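You operate a simulated robot arm through the tools that you are given. There is no shell and no other tool. Be economical: measure what you need, move in short steps, check, and stop when the job is done.

You run a simulated robot arm. Do the job below in one go: nothing can be reset, and whatever is moved stays where it is left.

JOB
The extractor is clogged: switch off, pull the hose cuff, pump the yellow button till Clear, refit, restart.
Fine: in that order; it is Clear when only the bar's green end is lit. Where these are worked on the way, their far stop is far enough and under half their travel is too little: hose cuff.

The check looks at the end state, three seconds after you hand in, the way a careful person would. Anything else that was tipped, shoved, dropped, spilled or broken makes it a failure.

ROBOT AND FRAMES
A 6-joint arm with a fingered hand on a trunk, on a base that drives. Base frame: it is fixed to the floor where the robot stands at the start and does not move with it; the origin is under the middle of the robot, x ahead of it, y to its left, z up. Readings come in cm, degrees, newtons and seconds.
With the tool pointing down near the work surface it reaches from about 32 to 72 cm from the robot's upright axis, wherever it stands. Its first joint turns from -115.0 to 115.0 degrees. Places, roughly: dust extractor [90, -10, 40]; extractor dial [80, 0, 80]; hose cuff [70, -30, 60]; yellow filter button [90, -20, 80]. Payload 4 kg.
The TCP is the grasp point between the finger pads, 2.6 cm short of the fingertips. In the tool frame z runs along the fingers and y along their closing line. The gripper opens to 15.6 cm. The gripper's body begins 7.3 cm behind the TCP. The gripper is a hand of 4 fingers: y runs from the thumb to the fingers, the wrist lies at [0, 0, -23.9] in the tool frame, and closing takes about 1.5 s.
Orientation is that of the tool frame in the base frame, as [roll, pitch, yaw] about the fixed x, y, z axes, in that order (R = Rz(yaw) Ry(pitch) Rx(roll)). With the fingers straight down and closing along the base's y, the tool's x points along the base's -x, its y along +y and its z along -z.

CONTROLS
- The arm moves only by the tool drive_tool. Its argument "steps" is a list of rows, each an object of numbers (a shift or turn left out is 0, a gripper value left out holds the last): "dx", "dy", "dz": the shift along the tool's x, y, z in mm; "wx", "wy", "wz": the turn, a rotation vector about the tool's x, y, z in degrees. In form: [{"dx": .., "dy": .., "dz": .., "wx": .., "wy": .., "wz": ..}, ...]. A call has 1 to 8 rows; each row shifts and turns the commanded pose from where the row before left it, along the tool's axes as they then stand. "jaw" is the finger opening in mm, from 0 to 156, set as the call begins (left out, the last holds). Rows are played at 5 a second. More than 5 cm and 8.6 degrees between two rows, or a gripper value outside its range, and nothing of the call is played. A pose out of reach is approached as far as the arm can. The call stops where the force on the tool passes 40 N (or 10 N more than at its start, if that is more) or the arm is blocked; 0.2 s more then pass. Each finger travels about 7.2 cm/s and halts on what it meets, pressing with about 26 N; the grip force reading is that of the motor and also rises with nothing between the fingers. The clock runs only during rows and for 0.2 s after the last one: add rows that do not move to give the fingers time. It gives the time, the measured TCP pose, the force on the tool (base axes), the opening and the grip force at its end, in the units of the frame above (readings bear some noise), with the torque about the TCP (base axes, N m) and any sound that the robot's microphone picked up.
- Cameras (640 x 400 px; columns grow to the right, rows downward): "scene" is now at [2.35, 12.76, 139.83]; the picture's right is [-0.28, -0.96, 0.00], its down [-0.60, 0.17, -0.78] and it looks along [0.75, -0.22, -0.62] (base axes); focal length 255 px, centre (320, 200). "wrist" rides on the gripper at [5.8, -5.8, -9.1] in the tool frame; the picture's right is [0.71, 0.71, 0.00], its down [-0.53, 0.53, -0.67] and it looks along [-0.47, 0.47, 0.74] (tool axes); focal length 265 px, centre (320, 200). There is no depth. A picture from a camera that has moved, and an enlarged one, comes with that camera's place and axes in the base frame and with its lens.
- grab_frame(camera): a new picture of that camera. It takes no simulated time.
- raise_lower(by): slides the trunk up (or, below 0, down) by that many cm; the arm and the scene camera ride with it, the base frame stays. It gives what a move gives, with no picture.
- drive_base(legs): drives the robot by 1 to 6 legs, each [ahead, left, turn to the left] in cm, cm and degrees, along the robot's own axes; the way and the turn of a leg run together, so that a leg with both is an arc; at most 150 cm and 180 degrees a leg. The arm and the cameras ride along, it lands a little off, and it stops where it bumps. It gives what a move gives.
- set_fingers(finger1, finger2, finger3, thumb_bend): sets how far each is bent, from 0 (flat) to 1 (curled in); at 0.3 the hand is open as for a grip, at 0.7 the pads meet at the TCP. One left out holds its place. A second passes; each finger stops where it meets its share of the squeeze, and holds until it gets a number again. A gripper value or a shape takes the hand back. It gives what a move gives, with no picture; readings hold the bend of each and the force on the fingers (four entries, about 0 where the hand has none), thumb and palm.
- preshape(shape): the hand has 4 fingers and takes this shape, open, in about a second: jaw (thumb against the fingers, like two jaws); tri (thumb and two fingers); tip (a fingertip pinch); poke (one finger out to press); point (the index stretched); flat (the hand flat); cup (the hand cupped); fist (a fist). The gripper value then closes the fingers along that shape, each until it touches; the sizes above hold for jaw. It gives what a move gives, with no picture.
- head_to(pan, tilt): turns the head with the scene camera to pan (to the left, within 155 degrees either way) and tilt (down, from -29 to 69), counted from straight ahead of the robot. It gives what a move gives.
- enlarge(camera, box): a new picture of the part [left, top, right, bottom] of that camera's present view, enlarged. It takes no simulated time.
- sign_off(): hands the job in; it is judged then, once.

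Work in short steps. Places have to be worked out from the pictures, the camera data and where the tool is seen: move nearer, look again, correct. Check each grasp and each placing, and mend what went wrong. You have 120 turns and 78 pictures in all, those below and enlarged ones among them. Open the gripper and draw the arm clear of the work before you hand the job in, unless the task says otherwise; then end with one line.

The tools are called after ">>>" as a command line: name --argument value ..., lists and objects as JSON in quotes. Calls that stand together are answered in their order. drive_tool: Moves the arm, as the interface text tells. Its arguments: {"type":"object","properties":{"steps":{"type":"array"},"jaw":{"type":"number"}},"required":["steps"]} The other tools are called the same way: raise_lower (by) slides the trunk up or down; preshape (shape) gives the hand a shape; set_fingers (finger1, finger2, finger3, thumb_bend) moves the fingers one by one; drive_base (legs) drives the base; head_to (pan, tilt) turns the head that bears the scene camera; grab_frame (camera) takes a picture; enlarge (camera, box) takes an enlarged picture of a part of a camera's view; sign_off () hands the job in.

At the start:

```text
t: 0.0
ee_pos: [53.54, 7.09, 107.31]
tcp_rot: [-180.0, 0.1, -180.0]
ft_force: [-0.6, 0.1, -0.6]
moment: [0.02, 0.01, 0.0]
opening: 15.58
grasp_force: 0.2
shape: jaw
bend: [0.3, 0.3, 0.3, 0.3]
finger forces: [0.0, 0.1, 0.0, 0.1, 0.0, 0.0]
trunk travel left (down, up): [-47.5, 51.5]
robot x, y, heading: [-0.09, 0.21, -0.1]
head pan, tilt: [-16.1, 38.7]
```

scene: 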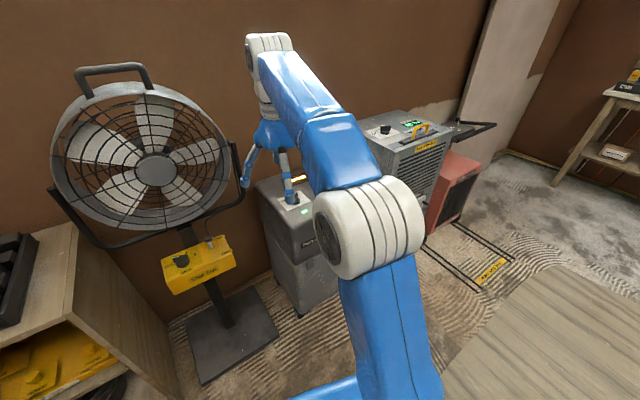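
wrist: 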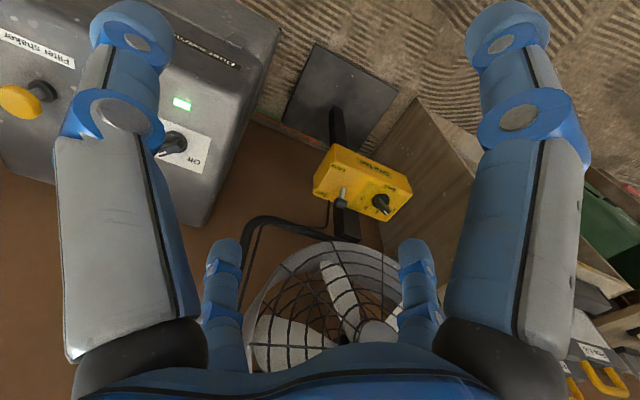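

The arm hides most of the extractor in the scene view; the wrist view shows the dial and yellow button. I enlarge both for detail.

>>> enlarge --camera "wrist" --box '[0, 0, 320, 200]'

>>> enlarge --camera "scene" --box '[220, 120, 460, 320]'

```text
2.00 times, centred on (160, 100) of wrist
camera zoom: at [47.61, 1.3, 116.48], right [-0.71, 0.71, 0.0], down [0.53, 0.53, 0.67], along [0.47, 0.47, -0.74], focal length 531 px, centre (640, 400)
```

zoom: 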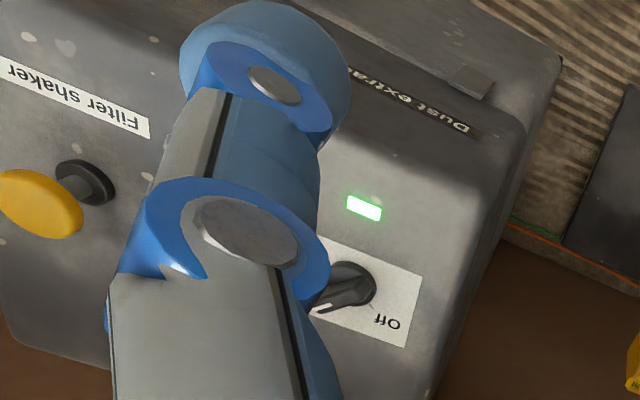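

```text
2.00 times, centred on (340, 220) of scene
camera zoom: at [2.35, 12.76, 139.83], right [-0.28, -0.96, 0.0], down [-0.6, 0.17, -0.78], along [0.75, -0.22, -0.62], focal length 510 px, centre (280, 160)
```

zoom: 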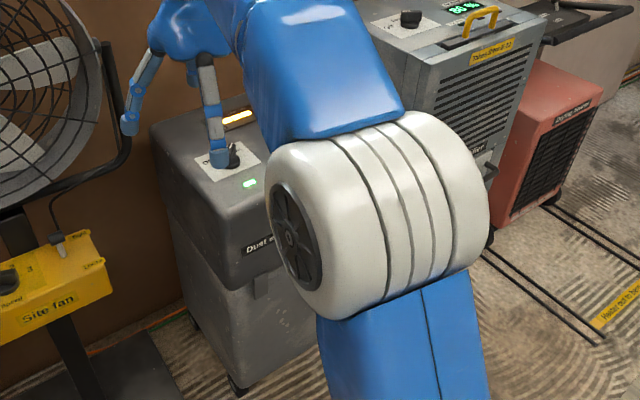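

I pull the hand back and left so that the head can see the extractor.

>>> drive_tool --steps '[{"dx": 45}, {"dx": 45, "dy": 20}, {"dy": 45}, {"dy": 45}, {"dy": 45}, {"dy": 45}, {"dy": 45}]'

>>> grab_frame --camera "scene"

```text
t: 1.6
ee_pos: [44.23, 31.92, 107.52]
tcp_rot: [-179.9, 0.1, 179.9]
ft_force: [-0.1, -0.3, 0.8]
moment: [-0.02, 0.02, -0.03]
opening: 15.6
grasp_force: 0.1
shape: jaw
bend: [0.3, 0.3, 0.3, 0.3]
finger forces: [0.0, 0.0, 0.0, 0.1, 0.0, 0.0]
trunk travel left (down, up): [-47.5, 51.5]
robot x, y, heading: [-0.25, 0.07, -0.2]
head pan, tilt: [-16.1, 38.7]
```

```text
73 pictures are left
camera scene: at [2.42, 12.88, 139.82], right [-0.28, -0.96, 0.0], down [-0.6, 0.17, -0.78], along [0.75, -0.22, -0.63], focal length 255 px, centre (320, 200)
```

scene: 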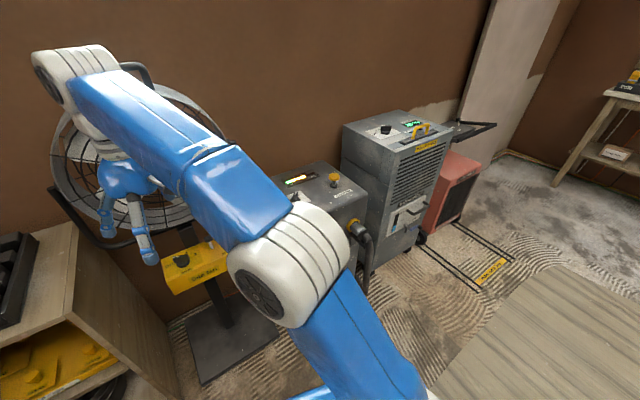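

Now the bar, button and cuff are visible. I zoom in on them.

>>> enlarge --camera "scene" --box '[250, 140, 410, 300]'

```text
2.50 times, centred on (330, 220) of scene
camera zoom: at [2.42, 12.88, 139.82], right [-0.28, -0.96, 0.0], down [-0.6, 0.17, -0.78], along [0.75, -0.22, -0.63], focal length 638 px, centre (295, 150)
```

zoom: 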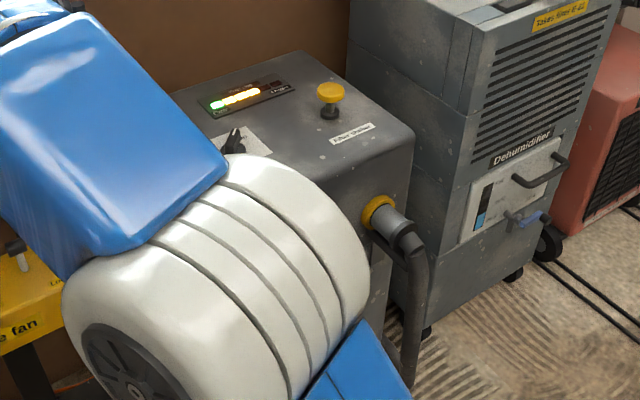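

I turn the head to check the floor to the front-right before driving, while bringing the hand back to centre.

>>> head_to --pan -50 --tilt 50

>>> grab_frame --camera "scene"

```text
t: 2.6
ee_pos: [44.33, 31.78, 107.44]
tcp_rot: [180.0, -0.1, -180.0]
ft_force: [-1.0, 0.3, 0.1]
moment: [0.0, 0.0, -0.01]
opening: 15.56
grasp_force: 0.1
shape: jaw
bend: [0.3, 0.3, 0.3, 0.3]
finger forces: [0.0, 0.0, 0.1, 0.1, 0.1, 0.0]
trunk travel left (down, up): [-47.5, 51.5]
robot x, y, heading: [0.01, 0.06, -0.0]
head pan, tilt: [-50.0, 50.0]
```

```text
71 pictures are left
camera scene: at [-0.95, 9.27, 138.22], right [-0.77, -0.64, 0.0], down [-0.49, 0.59, -0.64], along [0.41, -0.49, -0.77], focal length 255 px, centre (320, 200)
```

scene: 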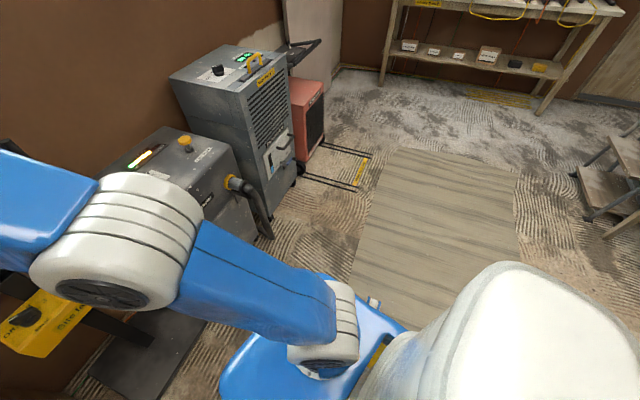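

The right side is only a flat board; open floor ahead. I bring the hand to centre, then drive ahead and a bit right.

>>> drive_tool --steps '[{"dy": -45}, {"dy": -45}, {"dy": -45}, {"dy": -45}, {"dy": -45}, {"dy": -45}]'

>>> drive_base --legs '[[20, -8, 0]]'

>>> head_to --pan -25 --tilt 50

>>> grab_frame --camera "scene"

>>> grab_frame --camera "wrist"

```text
t: 4.0
ee_pos: [44.37, 4.61, 107.35]
tcp_rot: [-180.0, 0.0, -179.9]
ft_force: [0.1, -0.3, -0.7]
moment: [0.03, 0.01, -0.02]
opening: 15.6
grasp_force: 0.1
shape: jaw
bend: [0.3, 0.3, 0.3, 0.3]
finger forces: [0.0, 0.0, 0.0, 0.1, 0.0, 0.0]
trunk travel left (down, up): [-47.5, 51.5]
robot x, y, heading: [0.25, 0.24, -0.1]
head pan, tilt: [-50.0, 50.0]
```

```text
t: 7.1
ee_pos: [64.13, -3.44, 107.39]
tcp_rot: [-180.0, 0.0, 179.9]
ft_force: [-0.4, -0.9, 0.4]
moment: [0.06, 0.01, -0.01]
opening: 15.56
grasp_force: 0.2
shape: jaw
bend: [0.3, 0.3, 0.3, 0.3]
finger forces: [0.0, 0.1, 0.0, 0.1, 0.1, 0.0]
trunk travel left (down, up): [-47.5, 51.5]
robot x, y, heading: [20.08, -8.15, -0.2]
head pan, tilt: [-50.0, 50.0]
```

```text
t: 8.0
ee_pos: [64.1, -3.44, 107.38]
tcp_rot: [-180.0, -0.1, 179.9]
ft_force: [-0.5, -0.3, 0.0]
moment: [-0.01, -0.01, 0.02]
opening: 15.57
grasp_force: 0.0
shape: jaw
bend: [0.3, 0.3, 0.3, 0.3]
finger forces: [0.0, 0.0, 0.0, 0.0, 0.1, 0.1]
trunk travel left (down, up): [-47.5, 51.5]
robot x, y, heading: [19.93, -8.07, -0.2]
head pan, tilt: [-25.0, 50.0]
```

```text
70 pictures are left
camera scene: at [20.96, 3.76, 138.21], right [-0.42, -0.91, 0.0], down [-0.69, 0.33, -0.64], along [0.58, -0.27, -0.77], focal length 255 px, centre (320, 200)
```

scene: 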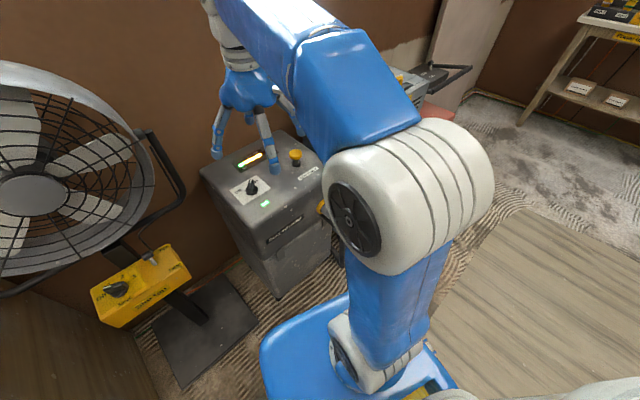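

```text
69 pictures are left
camera wrist: at [58.24, -9.23, 116.58], right [-0.71, 0.71, 0.0], down [0.53, 0.53, 0.67], along [0.47, 0.47, -0.74], focal length 265 px, centre (320, 200)
```

wrist: 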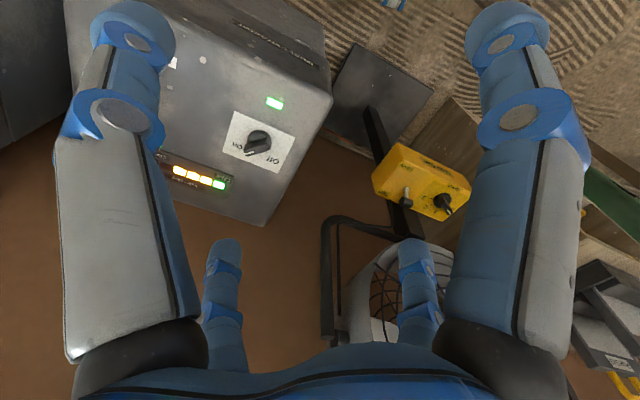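

Base now at (20,-8). I zoom on the dial from both cameras to triangulate and read the labels.

>>> enlarge --camera "wrist" --box '[140, 60, 340, 220]'

>>> enlarge --camera "scene" --box '[200, 130, 340, 240]'

```text
2.50 times, centred on (240, 140) of wrist
camera zoom: at [58.24, -9.23, 116.58], right [-0.71, 0.71, 0.0], down [0.53, 0.53, 0.67], along [0.47, 0.47, -0.74], focal length 664 px, centre (520, 350)
```

zoom: 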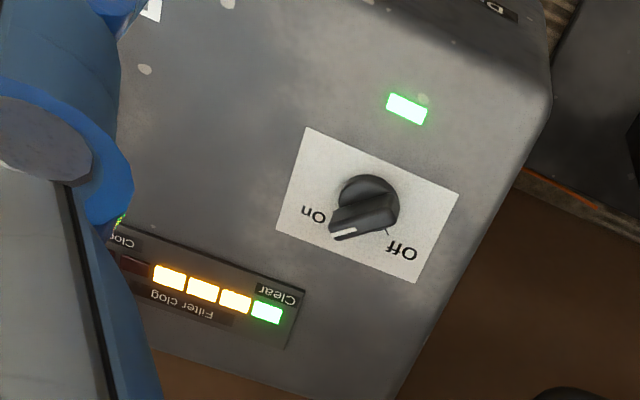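

```text
3.64 times, centred on (270, 185) of scene
camera zoom: at [20.96, 3.76, 138.21], right [-0.42, -0.91, 0.0], down [-0.69, 0.33, -0.64], along [0.58, -0.27, -0.77], focal length 928 px, centre (502, 254)
```

zoom: 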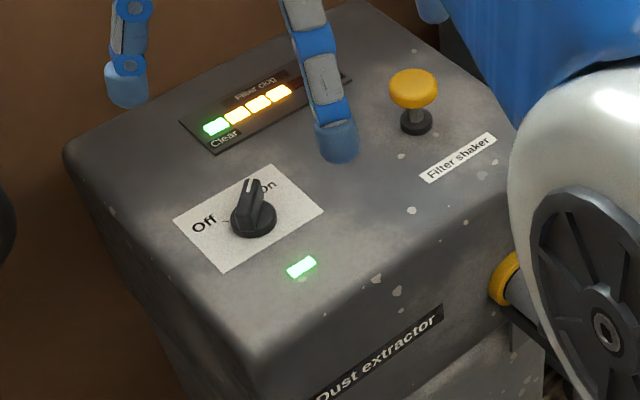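

Dial is around (81, 0) on a top at z≈76; the extractor is yawed about 17°. I move the hand above the dial and look closely.

>>> drive_tool --steps '[{"dx": -45, "dy": 10, "dz": 10}, {"dx": -45, "dy": 10, "dz": 20}, {"dx": -40, "dy": 10, "dz": 20}, {"dx": -38, "dy": 5, "dz": 20}]'

>>> grab_frame --camera "wrist"

>>> grab_frame --camera "scene"

```text
refused: row 2 steps farther than a row can; nothing moved
```

```text
66 pictures are left
camera wrist: at [58.24, -9.23, 116.58], right [-0.71, 0.71, 0.0], down [0.53, 0.53, 0.67], along [0.47, 0.47, -0.74], focal length 265 px, centre (320, 200)
```

wrist: 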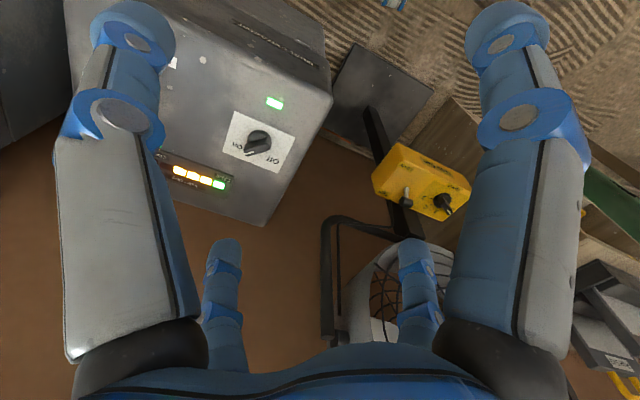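

```text
65 pictures are left
camera scene: at [20.96, 3.76, 138.21], right [-0.42, -0.91, 0.0], down [-0.69, 0.33, -0.64], along [0.58, -0.27, -0.77], focal length 255 px, centre (320, 200)
```

scene: 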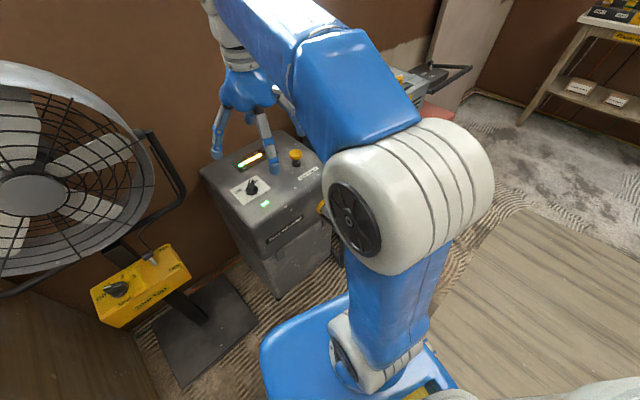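

That row was 5.02 cm long; I split it in smaller rows.

>>> drive_tool --steps '[{"dx": -40, "dy": 8, "dz": 20}, {"dx": -40, "dy": 8, "dz": 20}, {"dx": -40, "dy": 8, "dz": 20}, {"dx": -35, "dy": 8, "dz": 20}]'

>>> grab_frame --camera "wrist"

>>> enlarge --camera "scene" --box '[180, 60, 360, 240]'

```text
t: 9.0
ee_pos: [79.82, -0.11, 99.41]
tcp_rot: [180.0, 0.0, 179.9]
ft_force: [-0.9, 0.0, 0.4]
moment: [-0.06, 0.0, 0.01]
opening: 15.58
grasp_force: 0.1
shape: jaw
bend: [0.3, 0.3, 0.3, 0.3]
finger forces: [0.0, 0.1, 0.0, 0.0, 0.0, 0.1]
trunk travel left (down, up): [-47.5, 51.5]
robot x, y, heading: [19.87, -8.29, -0.2]
head pan, tilt: [-25.0, 50.0]
```

```text
64 pictures are left
camera wrist: at [73.95, -5.89, 108.59], right [-0.71, 0.71, 0.0], down [0.53, 0.53, 0.67], along [0.47, 0.47, -0.74], focal length 265 px, centre (320, 200)
```

wrist: 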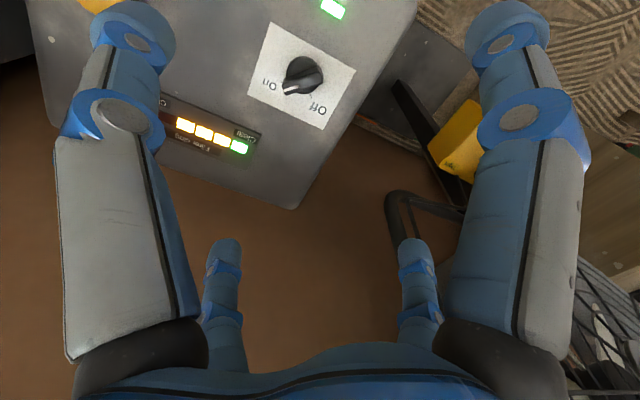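

```text
2.22 times, centred on (270, 150) of scene
camera zoom: at [21.11, 3.8, 138.21], right [-0.42, -0.91, 0.0], down [-0.69, 0.32, -0.64], along [0.58, -0.27, -0.77], focal length 567 px, centre (431, 311)
```

zoom: 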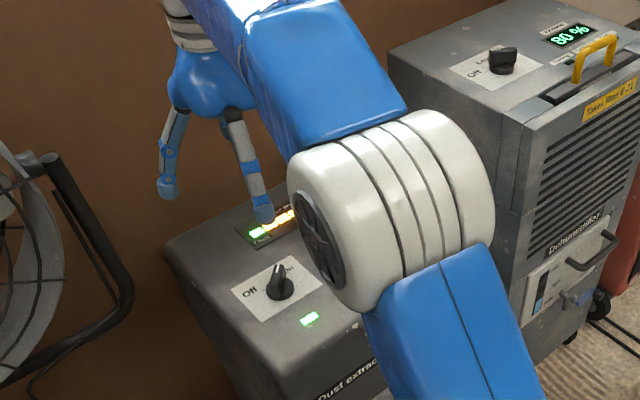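

Dial computes to about (81.6,-0.5). I zoom to read the pointer angle.

>>> enlarge --camera "wrist" --box '[220, 0, 380, 140]'

```text
2.86 times, centred on (300, 70) of wrist
camera zoom: at [73.95, -5.89, 108.59], right [-0.71, 0.71, 0.0], down [0.53, 0.53, 0.67], along [0.47, 0.47, -0.74], focal length 758 px, centre (377, 571)
```

zoom: 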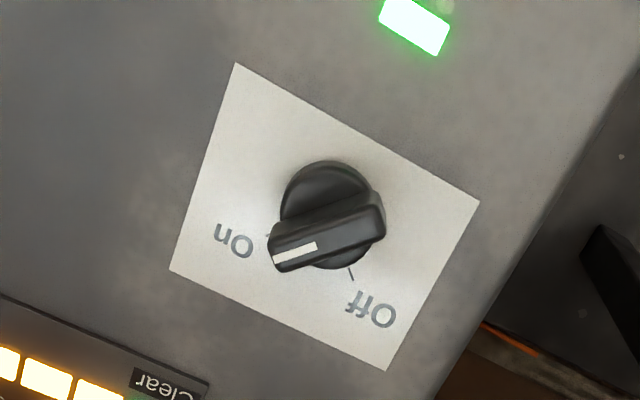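

Lever points at On (yaw about -28°), Off lies about 90° counter-clockwise. I centre over the dial, turn the hand so the closing line crosses the lever, narrow the opening and lower to z≈87.

>>> drive_tool --steps '[{"dx": -18, "dy": -3, "wz": 7}, {"dz": 30, "wz": 7}, {"dz": 30, "wz": 7}, {"dz": 30, "wz": 7}, {"dz": 30}, {}]' --jaw 80

>>> grab_frame --camera "wrist"

>>> enlarge --camera "scene" --box '[180, 100, 340, 240]'

```text
t: 10.4
ee_pos: [81.37, -0.65, 87.33]
tcp_rot: [179.9, 0.0, 151.8]
ft_force: [-0.4, 0.8, 0.3]
moment: [0.0, 0.0, 0.01]
opening: 8.04
grasp_force: 0.2
shape: jaw
bend: [0.36, 0.36, 0.36, 0.7]
finger forces: [0.1, 0.1, 0.0, 0.0, 0.0, 0.0]
trunk travel left (down, up): [-47.5, 51.5]
robot x, y, heading: [19.82, -7.92, -0.1]
head pan, tilt: [-25.0, 50.0]
```

```text
61 pictures are left
camera wrist: at [73.37, -2.98, 96.48], right [-0.29, 0.96, 0.0], down [0.71, 0.22, 0.67], along [0.64, 0.19, -0.74], focal length 265 px, centre (320, 200)
```

wrist: 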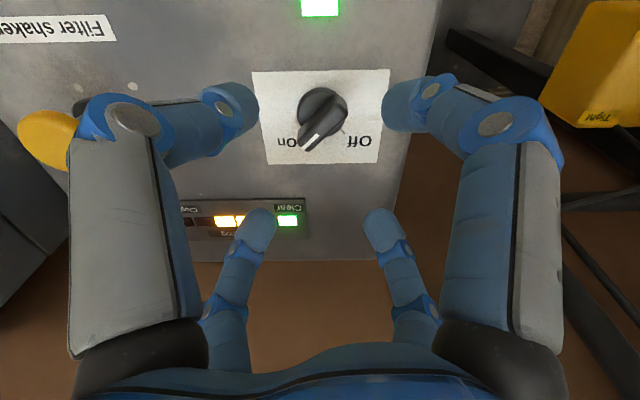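

```text
2.86 times, centred on (260, 170) of scene
camera zoom: at [20.98, 3.77, 138.22], right [-0.42, -0.91, 0.0], down [-0.69, 0.32, -0.64], along [0.58, -0.27, -0.77], focal length 729 px, centre (491, 286)
```

zoom: 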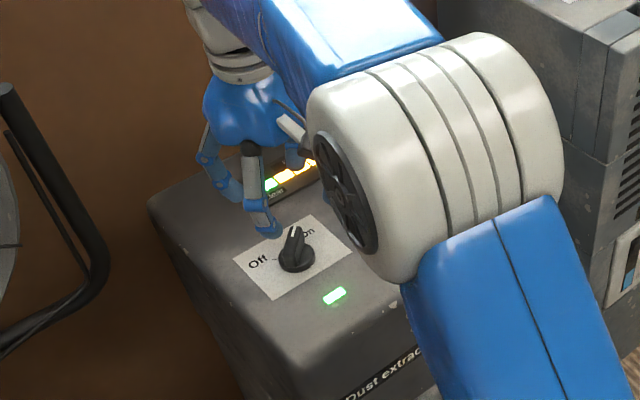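

The fingers stand crosswise like a four-jaw chuck. For the lever a fingertip pinch may be better; I try that shape here in the air and look.

>>> preshape --shape "tip"

>>> grab_frame --camera "wrist"

```text
t: 11.3
ee_pos: [81.44, -0.58, 87.41]
tcp_rot: [180.0, 0.0, 152.0]
ft_force: [-0.3, 0.0, -0.3]
moment: [-0.01, -0.02, 0.01]
opening: 15.61
grasp_force: 0.0
shape: tip
bend: [0.12, 0.3, 0.12, 0.3]
finger forces: [0.0, 0.1, 0.0, 0.1, 0.1, 0.0]
trunk travel left (down, up): [-47.5, 51.5]
robot x, y, heading: [20.23, -7.92, -0.2]
head pan, tilt: [-25.0, 50.0]
```

```text
59 pictures are left
camera wrist: at [73.39, -2.99, 96.5], right [-0.29, 0.96, 0.0], down [0.71, 0.22, 0.67], along [0.64, 0.19, -0.74], focal length 265 px, centre (320, 200)
```

wrist: 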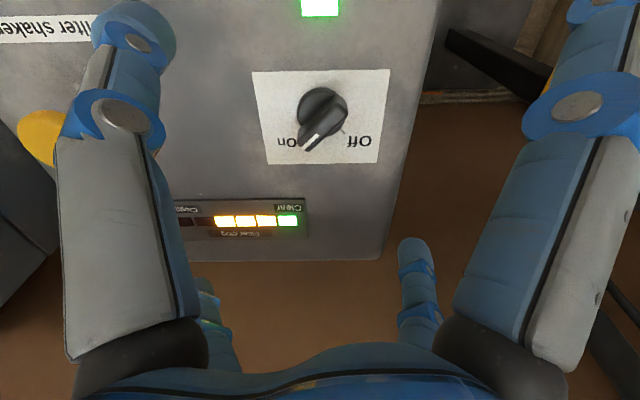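

The tip shape gives a clean two-finger pinch, and the TCP sits right over the dial axis. I narrow the pinch, trim yaw and descend around the lever.

>>> drive_tool --steps '[{"wz": -5}, {}, {}, {}, {"dz": 25}, {"dz": 25}, {"dz": 15}]' --jaw 60

>>> grab_frame --camera "wrist"

>>> enlarge --camera "scene" --box '[200, 120, 340, 240]'

```text
t: 12.9
ee_pos: [81.44, -0.54, 80.83]
tcp_rot: [180.0, 0.0, 157.0]
ft_force: [0.5, -0.4, -1.1]
moment: [-0.03, -0.04, 0.01]
opening: 6.03
grasp_force: 0.1
shape: tip
bend: [0.12, 0.42, 0.12, 0.7]
finger forces: [0.0, 0.0, 0.0, 0.0, 0.0, 0.0]
trunk travel left (down, up): [-47.5, 51.5]
robot x, y, heading: [19.84, -8.11, -0.1]
head pan, tilt: [-25.0, 50.0]
```

```text
58 pictures are left
camera wrist: at [73.76, -3.64, 90.0], right [-0.37, 0.93, 0.0], down [0.69, 0.28, 0.67], along [0.62, 0.25, -0.74], focal length 265 px, centre (320, 200)
```

wrist: 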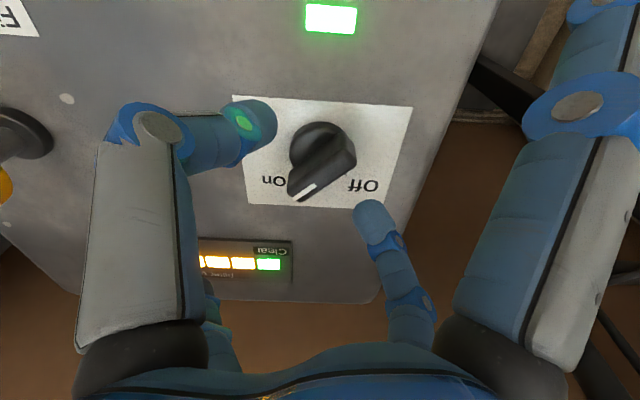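

```text
3.33 times, centred on (270, 180) of scene
camera zoom: at [20.98, 3.77, 138.22], right [-0.42, -0.91, 0.0], down [-0.69, 0.32, -0.64], along [0.58, -0.27, -0.77], focal length 851 px, centre (487, 267)
```

zoom: 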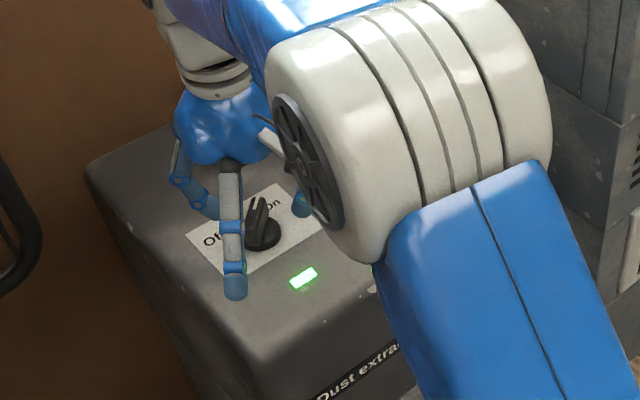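

The lever is between the two fingertips. I lower 9 mm and close.

>>> drive_tool --steps '[{"dz": 9}, {}]'

>>> drive_tool --steps '[{}, {}, {}, {}, {}, {}]' --jaw 0

>>> grab_frame --camera "wrist"

```text
t: 13.5
ee_pos: [81.51, -0.47, 80.04]
tcp_rot: [179.9, 0.0, 156.9]
ft_force: [0.3, -0.2, -0.1]
moment: [0.0, -0.02, 0.02]
opening: 6.03
grasp_force: 0.1
shape: tip
bend: [0.12, 0.42, 0.12, 0.7]
finger forces: [0.0, 0.0, 0.1, 0.0, 0.0, 0.0]
trunk travel left (down, up): [-47.5, 51.5]
robot x, y, heading: [19.93, -8.08, -0.1]
head pan, tilt: [-25.0, 50.0]
```

```text
t: 14.9
ee_pos: [81.43, -0.47, 79.94]
tcp_rot: [-180.0, 0.1, 156.9]
ft_force: [1.5, 2.3, 3.4]
moment: [0.11, -0.08, -0.02]
opening: 0.58
grasp_force: 25.5
shape: tip
bend: [0.27, 0.77, 0.27, 0.69]
finger forces: [0.0, 23.4, 0.0, 0.0, 19.6, 0.0]
trunk travel left (down, up): [-47.5, 51.5]
robot x, y, heading: [20.47, -8.13, -0.2]
head pan, tilt: [-25.0, 50.0]
```

```text
56 pictures are left
camera wrist: at [73.77, -3.59, 89.13], right [-0.37, 0.93, 0.0], down [0.69, 0.28, 0.67], along [0.62, 0.25, -0.74], focal length 265 px, centre (320, 200)
```

wrist: 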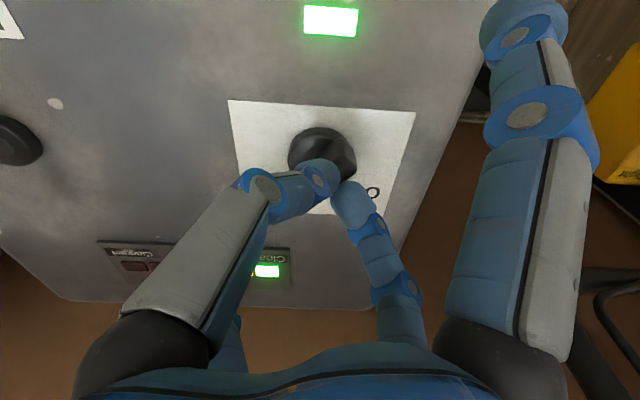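

It grips with 23/20 N. I turn counter-clockwise in small rows.

>>> drive_tool --steps '[{"wz": -7}, {"wz": -7}, {"wz": -7}, {"wz": -7}, {"wz": -7}]'

>>> drive_tool --steps '[{"wz": -7}, {"wz": -7}, {"wz": -7}, {"wz": -7}, {"wz": -7}]'

>>> grab_frame --camera "wrist"

>>> enlarge --camera "scene" --box '[200, 120, 340, 240]'

```text
t: 16.1
ee_pos: [81.3, -0.53, 79.97]
tcp_rot: [179.8, -0.2, -167.9]
ft_force: [-1.1, 0.0, 1.0]
moment: [0.02, 0.02, 0.0]
opening: 0.34
grasp_force: 25.8
shape: tip
bend: [0.27, 0.78, 0.27, 0.69]
finger forces: [0.0, 0.0, 0.0, 0.0, 0.0, 0.0]
trunk travel left (down, up): [-47.5, 51.5]
robot x, y, heading: [19.72, -8.22, -0.1]
head pan, tilt: [-25.0, 50.0]
```

```text
t: 17.3
ee_pos: [81.39, -0.75, 80.04]
tcp_rot: [-180.0, 0.0, -133.1]
ft_force: [-2.2, -9.1, -1.2]
moment: [-0.25, 0.05, 0.0]
opening: 0.34
grasp_force: 26.0
shape: tip
bend: [0.27, 0.78, 0.27, 0.69]
finger forces: [0.1, 0.0, 0.0, 0.0, 0.0, 0.0]
trunk travel left (down, up): [-47.5, 51.5]
robot x, y, heading: [19.63, -8.18, 0.2]
head pan, tilt: [-25.0, 50.0]
```

```text
55 pictures are left
camera wrist: at [81.67, -8.87, 89.2], right [-1.0, -0.04, 0.0], down [-0.03, 0.74, 0.67], along [-0.02, 0.67, -0.74], focal length 265 px, centre (320, 200)
```

wrist: 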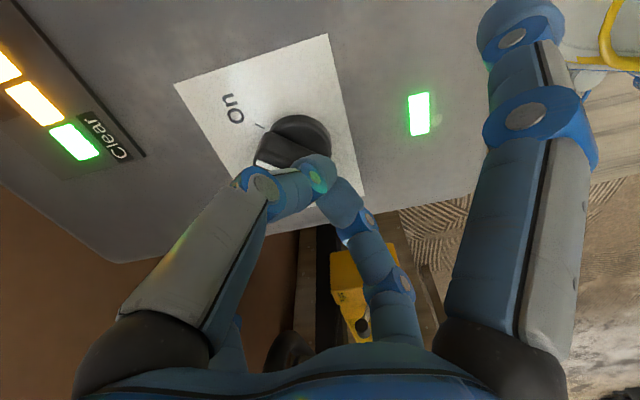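

```text
3.33 times, centred on (270, 180) of scene
camera zoom: at [20.97, 3.66, 138.22], right [-0.42, -0.91, 0.0], down [-0.69, 0.33, -0.64], along [0.58, -0.27, -0.77], focal length 851 px, centre (487, 267)
```

zoom: 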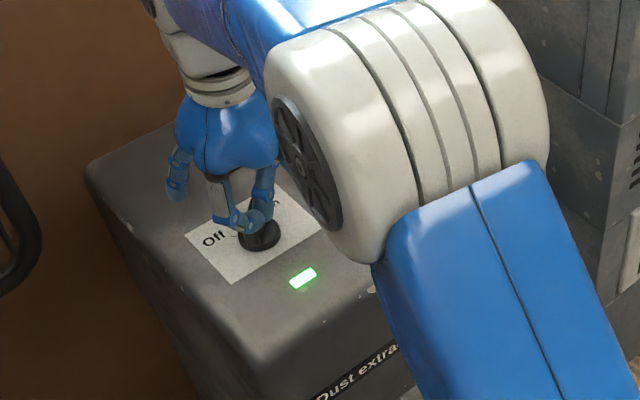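

The pinch slipped off: cross-checking both wrist views puts the panel at z≈73 and the dial axis at about (82.6, 0), so I was too high and 1 cm off. I open, lift, recentre and look.

>>> drive_tool --steps '[{}, {}, {}, {"dz": -25}, {"dz": -25, "wz": 7}, {"wz": 7}, {"wz": 7}, {"wz": 7}]' --jaw 60

>>> grab_frame --camera "wrist"

>>> enlarge --camera "scene" --box '[200, 120, 340, 240]'

```text
t: 19.1
ee_pos: [81.39, -0.46, 85.06]
tcp_rot: [180.0, 0.1, -161.2]
ft_force: [-0.1, 0.2, -0.3]
moment: [0.01, 0.04, -0.02]
opening: 5.96
grasp_force: 0.0
shape: tip
bend: [0.12, 0.43, 0.12, 0.7]
finger forces: [0.0, 0.0, 0.1, 0.0, 0.0, 0.1]
trunk travel left (down, up): [-47.5, 51.5]
robot x, y, heading: [19.78, -8.01, -0.0]
head pan, tilt: [-25.0, 50.0]
```

```text
53 pictures are left
camera wrist: at [77.73, -7.88, 94.2], right [-0.9, 0.44, 0.0], down [0.33, 0.67, 0.67], along [0.29, 0.6, -0.74], focal length 265 px, centre (320, 200)
```

wrist: 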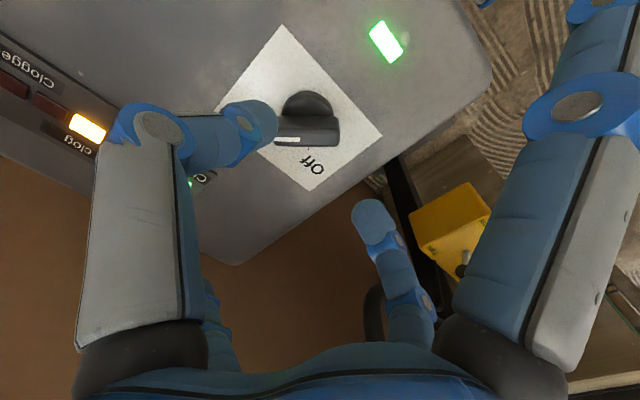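

```text
3.33 times, centred on (270, 180) of scene
camera zoom: at [20.98, 3.77, 138.21], right [-0.42, -0.91, 0.0], down [-0.69, 0.32, -0.64], along [0.58, -0.27, -0.77], focal length 851 px, centre (487, 267)
```

zoom: 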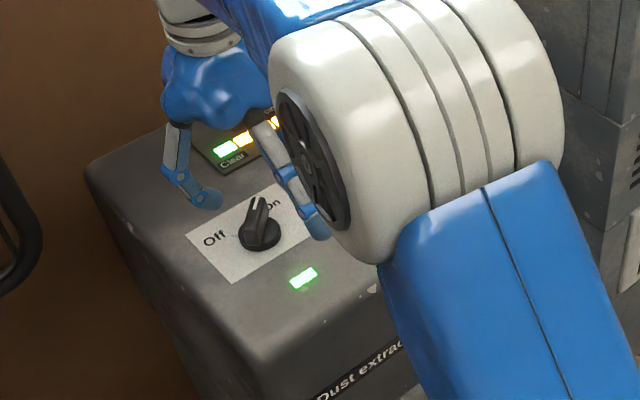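

Lever is still at On (yaw ≈ -26°). I turn the hand back to yaw 154, shift to (82.6, 0) and look before descending.

>>> drive_tool --steps '[{"wz": 7.5}, {"wz": 7.5}, {"wz": 7.5}, {"wz": 7.5}, {"wz": 7.5}, {"wz": 7.5}, {"dx": -9, "dy": 9, "dz": 15}, {"dz": 25}]'

>>> grab_frame --camera "wrist"

```text
t: 20.9
ee_pos: [82.44, 0.05, 81.0]
tcp_rot: [180.0, 0.1, 153.9]
ft_force: [-0.2, -0.4, 0.2]
moment: [-0.02, 0.01, -0.03]
opening: 6.0
grasp_force: 0.1
shape: tip
bend: [0.12, 0.43, 0.12, 0.7]
finger forces: [0.0, 0.0, 0.1, 0.1, 0.1, 0.0]
trunk travel left (down, up): [-47.5, 51.5]
robot x, y, heading: [19.8, -7.9, -0.2]
head pan, tilt: [-25.0, 50.0]
```

```text
51 pictures are left
camera wrist: at [74.64, -2.63, 90.24], right [-0.32, 0.95, 0.0], down [0.7, 0.24, 0.67], along [0.63, 0.22, -0.74], focal length 265 px, centre (320, 200)
```

wrist: 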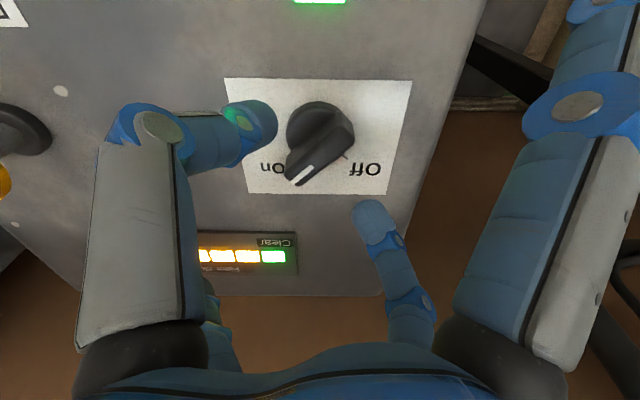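

Aligned. I lower 4.6 cm to TCP z≈76.4 with force watched.

>>> drive_tool --steps '[{"dz": 15}, {"dz": 15}, {"dz": 10}, {"dz": 6}]'

>>> grab_frame --camera "wrist"

```text
t: 21.9
ee_pos: [82.58, -0.05, 76.58]
tcp_rot: [179.9, 0.2, 153.9]
ft_force: [-0.6, 1.1, 9.2]
moment: [-0.02, -0.02, -0.04]
opening: 6.09
grasp_force: 0.1
shape: tip
bend: [0.12, 0.42, 0.12, 0.7]
finger forces: [0.1, 4.5, 0.1, 0.1, 4.9, 0.0]
trunk travel left (down, up): [-47.5, 51.5]
robot x, y, heading: [20.49, -8.1, -0.1]
head pan, tilt: [-25.0, 50.0]
```

```text
50 pictures are left
camera wrist: at [74.75, -2.75, 85.76], right [-0.32, 0.95, 0.0], down [0.7, 0.24, 0.67], along [0.63, 0.22, -0.74], focal length 265 px, centre (320, 200)
```

wrist: 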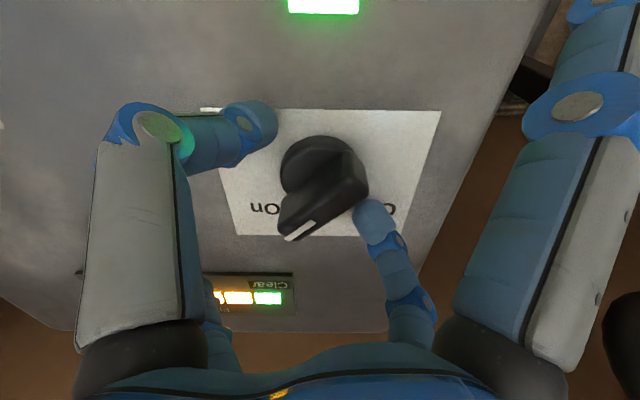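

Fingertips touch the panel, so plate z ≈ 73.9. I raise 5 mm and close on the lever.

>>> drive_tool --steps '[{"dz": -6}, {}]'

>>> drive_tool --steps '[{}, {}, {}, {}, {}, {}]' --jaw 0

>>> grab_frame --camera "wrist"

```text
t: 22.5
ee_pos: [82.6, -0.07, 76.88]
tcp_rot: [179.9, -0.1, 153.9]
ft_force: [0.1, 0.6, 0.4]
moment: [0.01, -0.01, 0.02]
opening: 6.05
grasp_force: 0.1
shape: tip
bend: [0.12, 0.42, 0.12, 0.7]
finger forces: [0.1, 0.1, 0.0, 0.0, 0.1, 0.0]
trunk travel left (down, up): [-47.5, 51.5]
robot x, y, heading: [19.82, -8.08, -0.2]
head pan, tilt: [-25.0, 50.0]
```

```text
t: 23.9
ee_pos: [82.59, -0.09, 77.32]
tcp_rot: [179.9, 0.3, 153.9]
ft_force: [3.3, 2.7, 22.9]
moment: [0.13, -0.1, 0.05]
opening: 3.42
grasp_force: 25.9
shape: tip
bend: [0.27, 0.79, 0.27, 0.7]
finger forces: [0.0, 33.8, 0.0, 0.1, 39.1, 0.0]
trunk travel left (down, up): [-47.5, 51.5]
robot x, y, heading: [19.65, -7.73, 0.2]
head pan, tilt: [-25.0, 50.0]
```

```text
49 pictures are left
camera wrist: at [74.75, -2.78, 86.41], right [-0.32, 0.95, 0.0], down [0.7, 0.24, 0.67], along [0.64, 0.22, -0.74], focal length 265 px, centre (320, 200)
```

wrist: 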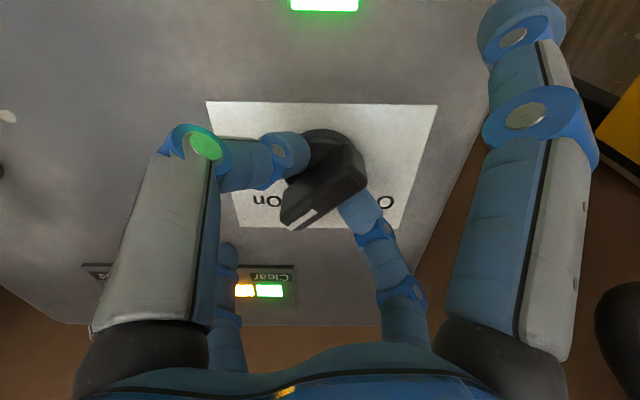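

It is clamping the wide base disc and pushing up. I open, rise to z≈78.3 and close on the lever itself.

>>> drive_tool --steps '[{}, {}, {}, {"dz": -13}, {}]' --jaw 50

>>> drive_tool --steps '[{}, {}, {}, {}, {}, {}]' --jaw 0

>>> grab_frame --camera "wrist"

```text
t: 25.1
ee_pos: [82.7, 0.02, 78.43]
tcp_rot: [-180.0, 0.0, 153.9]
ft_force: [0.3, -0.1, -0.1]
moment: [-0.01, -0.01, -0.01]
opening: 4.99
grasp_force: 0.2
shape: tip
bend: [0.12, 0.46, 0.12, 0.7]
finger forces: [0.1, 0.1, 0.0, 0.0, 0.0, 0.0]
trunk travel left (down, up): [-47.5, 51.5]
robot x, y, heading: [19.73, -8.27, -0.2]
head pan, tilt: [-25.0, 50.0]
```

```text
t: 26.5
ee_pos: [82.58, -0.06, 78.38]
tcp_rot: [180.0, 0.0, 154.1]
ft_force: [0.4, 0.4, -3.3]
moment: [0.02, 0.0, -0.01]
opening: 0.95
grasp_force: 26.0
shape: tip
bend: [0.27, 0.73, 0.27, 0.7]
finger forces: [0.0, 22.6, 0.1, 0.0, 22.6, 0.0]
trunk travel left (down, up): [-47.5, 51.5]
robot x, y, heading: [19.95, -8.13, -0.1]
head pan, tilt: [-25.0, 50.0]
```

```text
48 pictures are left
camera wrist: at [74.84, -2.79, 87.51], right [-0.32, 0.95, 0.0], down [0.7, 0.24, 0.67], along [0.63, 0.22, -0.74], focal length 265 px, centre (320, 200)
```

wrist: 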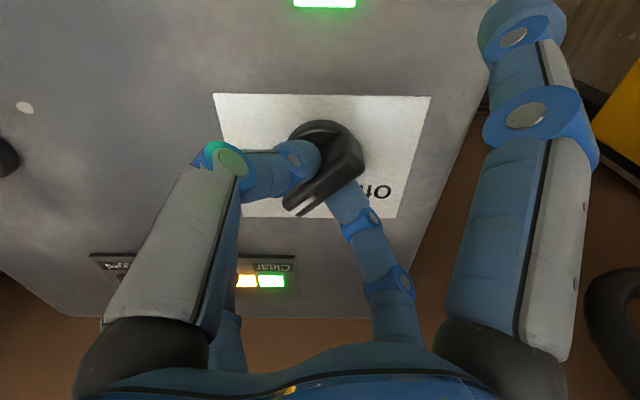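

Now it holds the lever (0.95 cm, balanced 22.6 N). I turn counter-clockwise.

>>> drive_tool --steps '[{"wz": -7}, {"wz": -7}, {"wz": -7}, {"wz": -7}, {"wz": -7}, {"wz": -7}]'

>>> drive_tool --steps '[{"wz": -7}, {"wz": -7}, {"wz": -7}, {"wz": -6}, {}]'

>>> grab_frame --camera "wrist"

```text
t: 27.9
ee_pos: [82.75, -0.15, 78.48]
tcp_rot: [180.0, -0.1, -163.9]
ft_force: [1.4, -2.7, -2.1]
moment: [-0.04, -0.04, -0.01]
opening: 0.97
grasp_force: 25.7
shape: tip
bend: [0.27, 0.73, 0.27, 0.7]
finger forces: [0.1, 22.4, 0.1, 0.0, 24.6, 0.1]
trunk travel left (down, up): [-47.5, 51.5]
robot x, y, heading: [19.62, -8.1, -0.2]
head pan, tilt: [-25.0, 50.0]
```

```text
t: 29.1
ee_pos: [82.69, -0.12, 78.37]
tcp_rot: [180.0, 0.0, -136.9]
ft_force: [4.0, -2.5, -0.4]
moment: [-0.05, -0.1, -0.02]
opening: 0.96
grasp_force: 25.9
shape: tip
bend: [0.27, 0.73, 0.27, 0.7]
finger forces: [0.0, 22.4, 0.1, 0.0, 27.1, 0.1]
trunk travel left (down, up): [-47.5, 51.5]
robot x, y, heading: [19.93, -8.08, 0.1]
head pan, tilt: [-25.0, 50.0]
```

```text
47 pictures are left
camera wrist: at [82.37, -8.37, 87.48], right [-1.0, 0.03, 0.0], down [0.03, 0.74, 0.67], along [0.02, 0.67, -0.74], focal length 265 px, centre (320, 200)
```

wrist: 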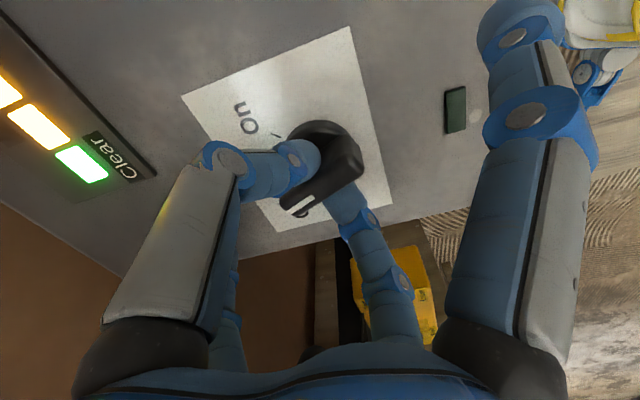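

The running light went out. I turn another few degrees to sit fully at the Off mark, then release and lift.

>>> drive_tool --steps '[{"wz": -6}, {"wz": -5}, {}]'

>>> drive_tool --steps '[{}, {}, {}, {"dz": -25}, {"dz": -35}, {"dz": -35}]' --jaw 60

>>> grab_frame --camera "wrist"

```text
t: 29.9
ee_pos: [82.72, -0.19, 78.38]
tcp_rot: [-180.0, 0.1, -126.0]
ft_force: [7.5, -2.7, 0.2]
moment: [-0.07, -0.15, 0.01]
opening: 0.97
grasp_force: 26.1
shape: tip
bend: [0.27, 0.73, 0.27, 0.7]
finger forces: [0.0, 21.9, 0.1, 0.1, 29.3, 0.1]
trunk travel left (down, up): [-47.5, 51.5]
robot x, y, heading: [19.72, -8.12, -0.4]
head pan, tilt: [-25.0, 50.0]
```

```text
t: 31.3
ee_pos: [82.63, 0.02, 87.82]
tcp_rot: [-180.0, 0.0, -126.1]
ft_force: [0.1, -0.7, -0.2]
moment: [-0.02, -0.01, 0.02]
opening: 5.97
grasp_force: 0.0
shape: tip
bend: [0.12, 0.43, 0.12, 0.7]
finger forces: [0.0, 0.1, 0.1, 0.0, 0.0, 0.0]
trunk travel left (down, up): [-47.5, 51.5]
robot x, y, heading: [20.06, -8.04, -0.0]
head pan, tilt: [-25.0, 50.0]
```

```text
46 pictures are left
camera wrist: at [83.85, -8.23, 97.0], right [-0.99, -0.16, 0.0], down [-0.12, 0.73, 0.67], along [-0.1, 0.66, -0.74], focal length 265 px, centre (320, 200)
```

wrist: 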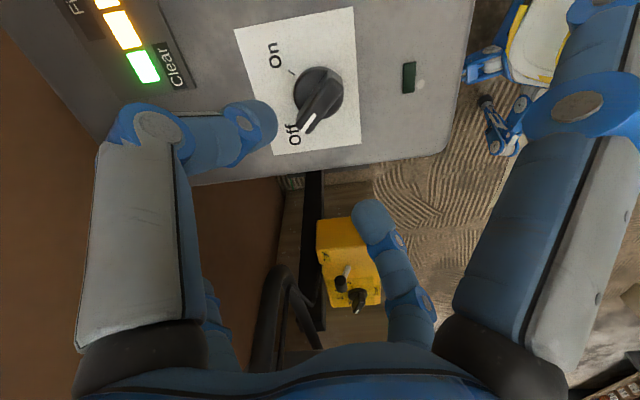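

Dial is at Off and the light is dark. Next I lift, square the hand to the extractor, and move in front of it to view the cuff.

>>> drive_tool --steps '[{"dz": -35, "wz": 7.5}, {"dz": -35, "wz": 7.5}, {"wz": 7.5}, {"wz": 7.5}, {"wz": 7}]'

>>> drive_tool --steps '[{"dx": 36, "dy": -28}, {"dx": 36, "dy": -28}, {"dx": 36, "dy": -28}, {"dx": 36, "dy": -28}, {"dx": 36, "dy": -28}, {"dx": 36, "dy": -28}, {"dx": 36, "dy": -28}]'

>>> grab_frame --camera "wrist"

>>> grab_frame --camera "scene"

```text
t: 32.5
ee_pos: [82.65, -0.19, 94.79]
tcp_rot: [-180.0, 0.0, -163.2]
ft_force: [0.1, -0.2, 0.7]
moment: [0.0, -0.02, 0.02]
opening: 5.98
grasp_force: 0.0
shape: tip
bend: [0.12, 0.43, 0.12, 0.7]
finger forces: [0.0, 0.0, 0.1, 0.0, 0.1, 0.1]
trunk travel left (down, up): [-47.5, 51.5]
robot x, y, heading: [19.8, -8.19, -0.3]
head pan, tilt: [-25.0, 50.0]
```

```text
t: 34.1
ee_pos: [64.19, -26.15, 94.76]
tcp_rot: [-180.0, 0.0, -163.0]
ft_force: [0.1, 0.5, -0.5]
moment: [-0.02, 0.02, -0.01]
opening: 5.96
grasp_force: 0.1
shape: tip
bend: [0.12, 0.43, 0.12, 0.7]
finger forces: [0.0, 0.1, 0.1, 0.1, 0.0, 0.0]
trunk travel left (down, up): [-47.5, 51.5]
robot x, y, heading: [19.77, -8.03, -0.1]
head pan, tilt: [-25.0, 50.0]
```

```text
45 pictures are left
camera wrist: at [60.28, -33.45, 103.92], right [-0.88, 0.47, 0.0], down [0.35, 0.66, 0.67], along [0.31, 0.59, -0.74], focal length 265 px, centre (320, 200)
```

wrist: 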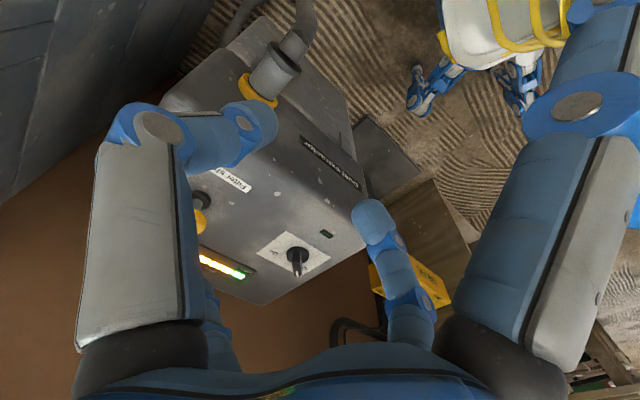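

```text
44 pictures are left
camera scene: at [20.94, 3.74, 138.22], right [-0.42, -0.91, 0.0], down [-0.69, 0.32, -0.64], along [0.58, -0.27, -0.77], focal length 255 px, centre (320, 200)
```

scene: 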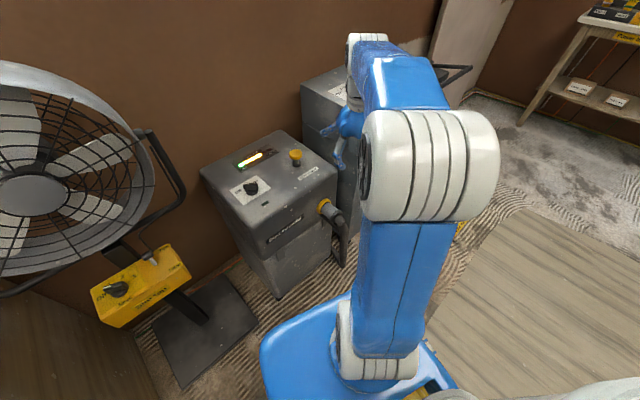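

The cuff is in view in both cameras; I enlarge.

>>> enlarge --camera "wrist" --box '[150, 0, 380, 150]'

>>> enlarge --camera "scene" --box '[240, 140, 380, 280]'

```text
2.67 times, centred on (265, 75) of wrist
camera zoom: at [60.28, -33.45, 103.92], right [-0.88, 0.47, 0.0], down [0.35, 0.66, 0.67], along [0.31, 0.59, -0.74], focal length 708 px, centre (467, 533)
```

zoom: 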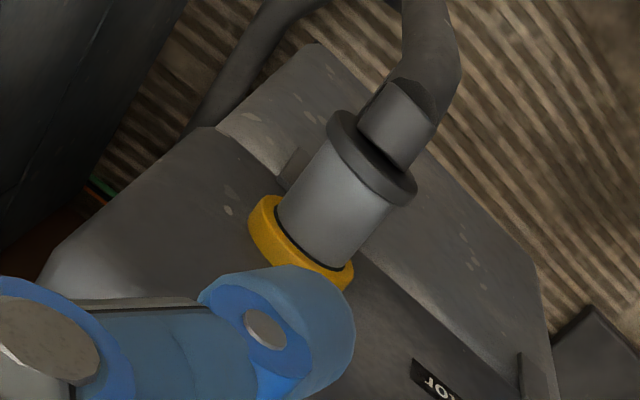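

```text
2.86 times, centred on (310, 210) of scene
camera zoom: at [20.94, 3.74, 138.22], right [-0.42, -0.91, 0.0], down [-0.69, 0.32, -0.64], along [0.58, -0.27, -0.77], focal length 729 px, centre (349, 171)
```

zoom: 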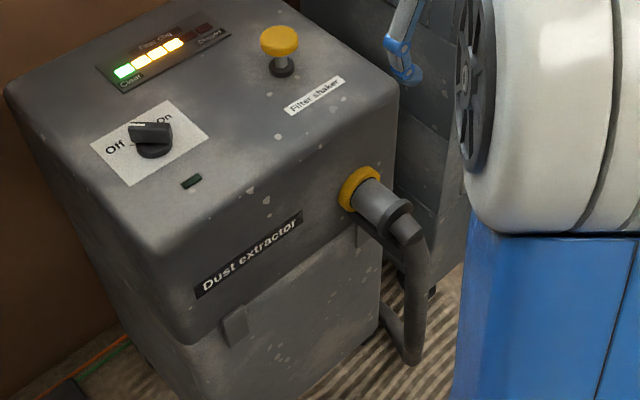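

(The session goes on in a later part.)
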